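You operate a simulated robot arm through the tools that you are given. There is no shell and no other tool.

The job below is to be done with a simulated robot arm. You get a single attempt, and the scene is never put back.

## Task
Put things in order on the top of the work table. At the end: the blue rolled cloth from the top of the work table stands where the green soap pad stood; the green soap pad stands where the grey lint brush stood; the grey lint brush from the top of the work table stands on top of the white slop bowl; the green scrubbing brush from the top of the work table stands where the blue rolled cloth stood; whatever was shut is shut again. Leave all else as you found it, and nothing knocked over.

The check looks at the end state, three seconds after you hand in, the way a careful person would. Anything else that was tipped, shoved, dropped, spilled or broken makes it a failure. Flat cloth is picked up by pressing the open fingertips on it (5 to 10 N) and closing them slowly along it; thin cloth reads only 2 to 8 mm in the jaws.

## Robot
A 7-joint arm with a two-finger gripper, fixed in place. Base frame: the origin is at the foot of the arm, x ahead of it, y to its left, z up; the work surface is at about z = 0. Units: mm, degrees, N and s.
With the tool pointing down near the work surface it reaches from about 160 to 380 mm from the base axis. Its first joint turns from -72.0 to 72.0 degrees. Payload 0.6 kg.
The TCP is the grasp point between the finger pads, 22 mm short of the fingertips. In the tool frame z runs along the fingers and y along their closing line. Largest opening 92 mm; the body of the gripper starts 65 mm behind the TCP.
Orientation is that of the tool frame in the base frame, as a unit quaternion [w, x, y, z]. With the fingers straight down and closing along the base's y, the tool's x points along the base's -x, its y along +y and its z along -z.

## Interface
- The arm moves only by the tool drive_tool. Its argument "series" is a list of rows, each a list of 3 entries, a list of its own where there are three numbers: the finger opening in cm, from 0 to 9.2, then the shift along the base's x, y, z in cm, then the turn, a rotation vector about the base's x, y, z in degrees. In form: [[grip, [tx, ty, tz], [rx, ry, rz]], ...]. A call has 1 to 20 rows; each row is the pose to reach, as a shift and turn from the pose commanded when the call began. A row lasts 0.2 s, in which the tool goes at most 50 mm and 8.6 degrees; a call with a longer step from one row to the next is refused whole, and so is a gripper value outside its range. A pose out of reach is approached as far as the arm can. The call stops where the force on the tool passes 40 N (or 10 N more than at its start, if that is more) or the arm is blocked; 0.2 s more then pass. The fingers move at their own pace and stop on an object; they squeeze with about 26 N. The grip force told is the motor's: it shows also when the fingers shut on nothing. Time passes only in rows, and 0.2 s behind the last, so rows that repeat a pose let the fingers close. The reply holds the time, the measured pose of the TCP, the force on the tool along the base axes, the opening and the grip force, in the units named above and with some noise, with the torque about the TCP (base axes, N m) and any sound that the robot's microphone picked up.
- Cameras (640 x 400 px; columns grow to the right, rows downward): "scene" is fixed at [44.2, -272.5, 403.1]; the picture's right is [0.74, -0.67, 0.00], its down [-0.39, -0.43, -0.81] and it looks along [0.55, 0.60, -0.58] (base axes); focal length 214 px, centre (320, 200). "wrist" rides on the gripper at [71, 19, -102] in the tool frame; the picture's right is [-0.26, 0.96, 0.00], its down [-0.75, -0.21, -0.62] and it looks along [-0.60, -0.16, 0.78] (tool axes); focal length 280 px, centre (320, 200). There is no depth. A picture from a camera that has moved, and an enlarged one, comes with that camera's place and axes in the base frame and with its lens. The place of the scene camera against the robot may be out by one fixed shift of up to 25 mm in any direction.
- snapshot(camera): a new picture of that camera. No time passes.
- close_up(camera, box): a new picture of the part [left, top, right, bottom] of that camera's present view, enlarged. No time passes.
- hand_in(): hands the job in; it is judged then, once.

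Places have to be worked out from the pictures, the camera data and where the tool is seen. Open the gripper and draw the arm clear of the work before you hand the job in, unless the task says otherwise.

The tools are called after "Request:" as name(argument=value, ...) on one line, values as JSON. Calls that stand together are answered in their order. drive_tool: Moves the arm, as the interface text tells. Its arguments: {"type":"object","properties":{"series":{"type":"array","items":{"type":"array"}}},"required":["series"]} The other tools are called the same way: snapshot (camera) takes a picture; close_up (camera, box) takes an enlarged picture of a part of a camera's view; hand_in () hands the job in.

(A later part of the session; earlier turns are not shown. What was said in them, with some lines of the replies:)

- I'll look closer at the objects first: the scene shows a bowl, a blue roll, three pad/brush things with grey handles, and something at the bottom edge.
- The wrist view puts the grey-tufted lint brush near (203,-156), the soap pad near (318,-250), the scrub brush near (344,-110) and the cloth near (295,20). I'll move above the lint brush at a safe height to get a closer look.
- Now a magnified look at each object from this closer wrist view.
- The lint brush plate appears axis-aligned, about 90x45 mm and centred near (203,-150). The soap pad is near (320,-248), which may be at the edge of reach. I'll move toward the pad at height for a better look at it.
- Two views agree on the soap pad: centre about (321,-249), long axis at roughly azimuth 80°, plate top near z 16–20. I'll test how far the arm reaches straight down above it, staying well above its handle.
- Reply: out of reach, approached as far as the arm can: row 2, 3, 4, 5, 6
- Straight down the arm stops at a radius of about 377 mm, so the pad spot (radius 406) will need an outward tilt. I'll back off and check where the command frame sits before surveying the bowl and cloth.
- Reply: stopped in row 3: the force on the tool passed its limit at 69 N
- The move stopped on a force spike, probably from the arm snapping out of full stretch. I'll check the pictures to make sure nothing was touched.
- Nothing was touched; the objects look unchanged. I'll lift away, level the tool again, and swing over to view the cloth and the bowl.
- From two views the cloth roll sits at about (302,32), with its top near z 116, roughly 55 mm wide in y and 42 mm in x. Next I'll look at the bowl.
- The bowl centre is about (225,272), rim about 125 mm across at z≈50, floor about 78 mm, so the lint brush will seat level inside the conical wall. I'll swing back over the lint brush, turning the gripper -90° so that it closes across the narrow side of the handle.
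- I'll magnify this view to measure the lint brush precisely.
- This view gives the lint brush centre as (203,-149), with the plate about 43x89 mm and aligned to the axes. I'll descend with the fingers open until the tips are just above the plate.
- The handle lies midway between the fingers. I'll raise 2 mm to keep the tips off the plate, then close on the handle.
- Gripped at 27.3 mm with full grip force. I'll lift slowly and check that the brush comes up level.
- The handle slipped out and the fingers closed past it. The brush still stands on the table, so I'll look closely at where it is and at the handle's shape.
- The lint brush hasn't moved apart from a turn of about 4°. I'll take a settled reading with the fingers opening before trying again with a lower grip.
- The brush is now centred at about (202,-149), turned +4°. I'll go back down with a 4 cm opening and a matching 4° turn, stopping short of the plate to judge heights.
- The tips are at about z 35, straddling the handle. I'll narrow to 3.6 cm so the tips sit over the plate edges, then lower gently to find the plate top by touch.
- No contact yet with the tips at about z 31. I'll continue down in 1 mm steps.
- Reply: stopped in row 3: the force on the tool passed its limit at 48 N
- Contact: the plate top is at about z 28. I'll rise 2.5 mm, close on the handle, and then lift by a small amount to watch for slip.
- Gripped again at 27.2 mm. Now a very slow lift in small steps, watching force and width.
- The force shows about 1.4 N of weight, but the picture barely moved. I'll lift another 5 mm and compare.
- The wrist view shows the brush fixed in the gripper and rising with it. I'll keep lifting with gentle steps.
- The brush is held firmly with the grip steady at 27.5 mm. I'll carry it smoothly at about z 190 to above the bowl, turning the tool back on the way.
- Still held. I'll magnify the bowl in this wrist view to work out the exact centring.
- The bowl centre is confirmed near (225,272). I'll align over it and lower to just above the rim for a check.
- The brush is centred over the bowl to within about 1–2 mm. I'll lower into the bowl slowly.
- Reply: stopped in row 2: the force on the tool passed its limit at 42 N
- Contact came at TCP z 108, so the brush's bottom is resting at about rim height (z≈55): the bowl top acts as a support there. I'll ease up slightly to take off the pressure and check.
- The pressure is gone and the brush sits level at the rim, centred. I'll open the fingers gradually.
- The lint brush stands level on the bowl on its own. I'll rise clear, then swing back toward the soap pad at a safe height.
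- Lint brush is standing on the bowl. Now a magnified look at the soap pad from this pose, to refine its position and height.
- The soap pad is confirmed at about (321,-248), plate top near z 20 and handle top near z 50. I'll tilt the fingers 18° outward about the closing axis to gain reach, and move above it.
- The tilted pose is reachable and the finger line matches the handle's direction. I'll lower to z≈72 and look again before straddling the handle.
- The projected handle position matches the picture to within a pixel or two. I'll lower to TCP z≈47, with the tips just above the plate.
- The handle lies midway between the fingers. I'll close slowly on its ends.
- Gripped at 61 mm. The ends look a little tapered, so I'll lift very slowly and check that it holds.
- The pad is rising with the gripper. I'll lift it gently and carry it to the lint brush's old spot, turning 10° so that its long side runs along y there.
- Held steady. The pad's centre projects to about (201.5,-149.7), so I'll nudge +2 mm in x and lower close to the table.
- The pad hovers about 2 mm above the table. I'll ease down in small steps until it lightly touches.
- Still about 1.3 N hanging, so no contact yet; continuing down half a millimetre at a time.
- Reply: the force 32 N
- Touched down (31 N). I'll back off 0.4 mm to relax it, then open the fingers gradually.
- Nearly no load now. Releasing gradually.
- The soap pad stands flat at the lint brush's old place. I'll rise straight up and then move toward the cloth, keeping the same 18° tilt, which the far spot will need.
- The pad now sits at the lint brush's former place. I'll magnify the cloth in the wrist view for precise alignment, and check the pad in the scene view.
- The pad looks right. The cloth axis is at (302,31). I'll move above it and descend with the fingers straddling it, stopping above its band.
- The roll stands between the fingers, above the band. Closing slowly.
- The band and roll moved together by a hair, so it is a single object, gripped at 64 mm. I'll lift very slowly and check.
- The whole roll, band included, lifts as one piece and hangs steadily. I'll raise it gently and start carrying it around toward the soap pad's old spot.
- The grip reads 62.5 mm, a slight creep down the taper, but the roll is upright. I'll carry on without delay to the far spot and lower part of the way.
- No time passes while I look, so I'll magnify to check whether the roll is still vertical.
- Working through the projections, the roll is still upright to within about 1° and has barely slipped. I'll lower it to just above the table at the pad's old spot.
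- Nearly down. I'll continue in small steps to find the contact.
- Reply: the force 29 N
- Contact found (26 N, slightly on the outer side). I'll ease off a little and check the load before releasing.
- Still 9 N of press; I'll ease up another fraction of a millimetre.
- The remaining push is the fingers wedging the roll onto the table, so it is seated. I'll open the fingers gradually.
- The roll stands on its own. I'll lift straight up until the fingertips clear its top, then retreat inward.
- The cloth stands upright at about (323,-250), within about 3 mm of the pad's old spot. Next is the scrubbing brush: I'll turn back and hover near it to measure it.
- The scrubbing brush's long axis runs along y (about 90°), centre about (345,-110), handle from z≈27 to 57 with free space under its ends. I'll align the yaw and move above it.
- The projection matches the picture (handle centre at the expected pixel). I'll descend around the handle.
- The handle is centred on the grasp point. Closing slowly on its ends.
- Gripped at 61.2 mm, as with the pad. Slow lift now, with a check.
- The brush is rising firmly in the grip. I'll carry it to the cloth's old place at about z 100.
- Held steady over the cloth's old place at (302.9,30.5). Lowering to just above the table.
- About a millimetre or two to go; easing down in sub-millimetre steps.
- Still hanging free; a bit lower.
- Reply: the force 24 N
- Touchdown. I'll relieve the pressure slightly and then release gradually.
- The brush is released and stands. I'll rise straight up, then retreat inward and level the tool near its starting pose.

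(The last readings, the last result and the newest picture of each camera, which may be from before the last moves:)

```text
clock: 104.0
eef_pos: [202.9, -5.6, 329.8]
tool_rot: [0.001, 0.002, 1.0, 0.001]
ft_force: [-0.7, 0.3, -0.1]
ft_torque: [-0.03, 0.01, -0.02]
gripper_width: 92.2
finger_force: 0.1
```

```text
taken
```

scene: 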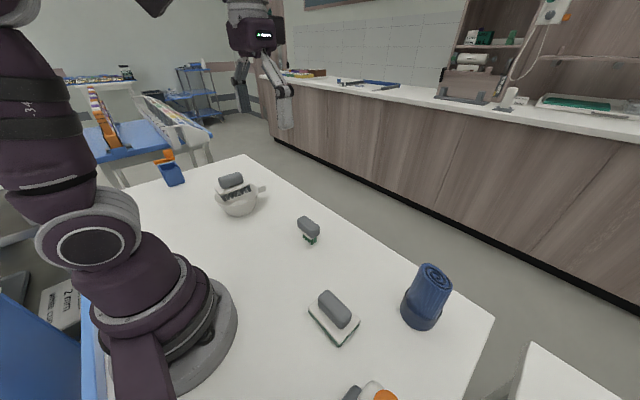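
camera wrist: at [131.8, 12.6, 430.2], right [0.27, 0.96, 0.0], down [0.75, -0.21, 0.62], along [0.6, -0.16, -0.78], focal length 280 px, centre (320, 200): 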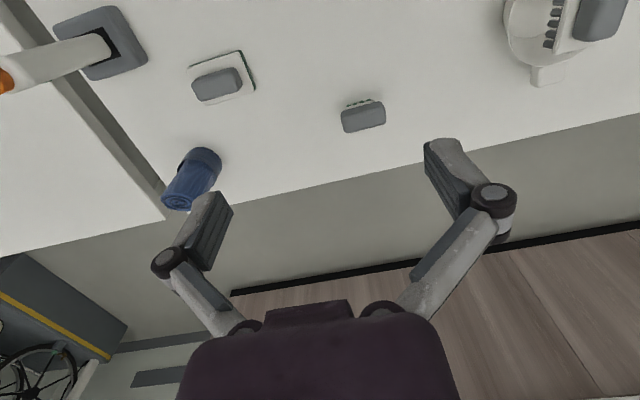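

All four are placed. I'll magnify the views to check positions, uprightness, and that the bowl and dispenser haven't moved.

Request:
close_up(camera="wrist", box=[40, 0, 420, 220])

Request:
close_up(camera="scene", box=[120, 140, 340, 280])

Request:
close_up(camera="scene", box=[280, 180, 500, 400])

Request:
close_up(camera="scene", box=[200, 160, 280, 230])

```text
1.68 times, centred on (230, 110) of wrist
camera zoom: at [131.8, 12.6, 430.2], right [0.27, 0.96, 0.0], down [0.75, -0.21, 0.62], along [0.6, -0.16, -0.78], focal length 472 px, centre (472, 352)
```

zoom: 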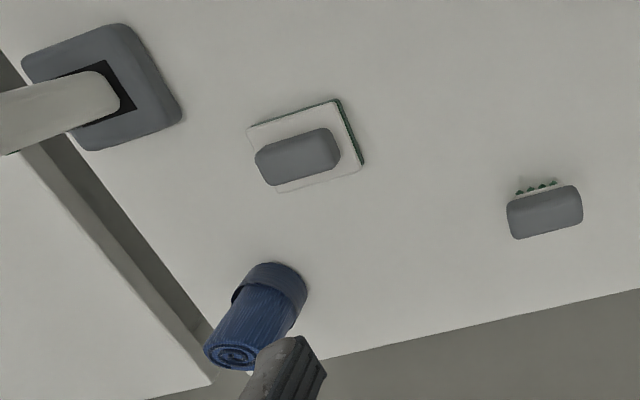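

```text
2.86 times, centred on (230, 210) of scene
camera zoom: at [44.2, -272.5, 403.1], right [0.74, -0.67, 0.0], down [-0.39, -0.43, -0.81], along [0.55, 0.6, -0.58], focal length 613 px, centre (577, 171)
```

zoom: 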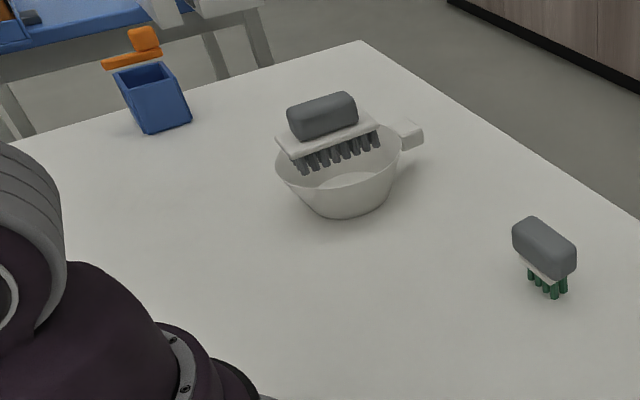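

```text
1.82 times, centred on (390, 290) of scene
camera zoom: at [44.2, -272.5, 403.1], right [0.74, -0.67, 0.0], down [-0.39, -0.43, -0.81], along [0.55, 0.6, -0.58], focal length 390 px, centre (193, 36)
```

zoom: 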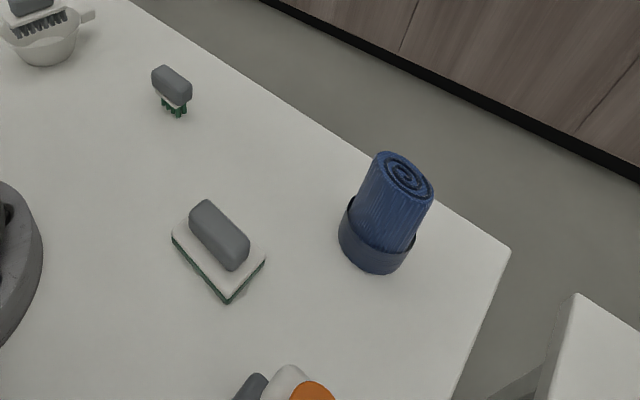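

```text
5.71 times, centred on (240, 195) of scene
camera zoom: at [44.2, -272.5, 403.1], right [0.74, -0.67, 0.0], down [-0.39, -0.43, -0.81], along [0.55, 0.6, -0.58], focal length 1226 px, centre (777, 229)
```

zoom: 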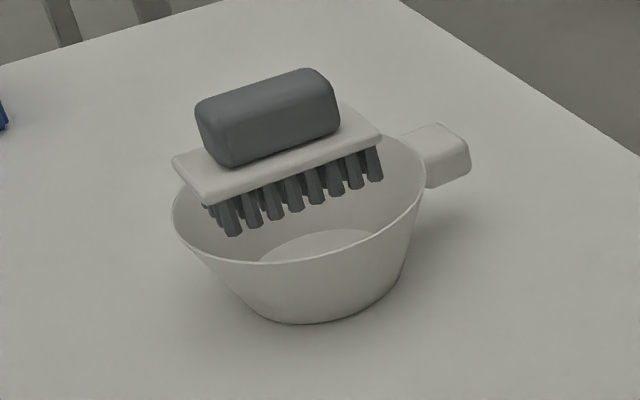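

Everything checks out. The lint brush is level on the bowl, which hasn't moved. The soap pad, cloth and scrubbing brush each stand upright within about 2–3 mm of their targets, and the dispenser and blue box are unchanged. The gripper is open and clear of the work, so I'm handing in.

Request:
hand_in()

```text
The job is handed in.
```

The rearrangement is done and handed in; I don't have the check's result. All four items are in place and standing upright. The positions below are my estimates from the last pictures before hand-in.

| Item | Where it stands now | How close |
|---|---|---|
| Grey lint brush | On top of the white slop bowl | Level and centred to about 2 mm |
| Green soap pad | Where the lint brush stood | About 2–3 mm off |
| Blue rolled cloth | Where the soap pad stood | About 3 mm off |
| Green scrubbing brush | Where the rolled cloth stood | About 1–2 mm off |

- **Lint brush support:** the lint brush rests at rim height rather than down inside the bowl. It met support there when I lowered it, and it stayed put after release.
- **Slip on the first try:** my first lift of the lint brush slipped, and the brush turned about 4° on the table. It stayed upright and I picked it up on the second try.
- **Everything else:** the bowl, soap dispenser and blue box look unmoved in the final pictures. Nothing was opened, so nothing needed shutting.

The gripper is open and the arm is back near its starting pose.
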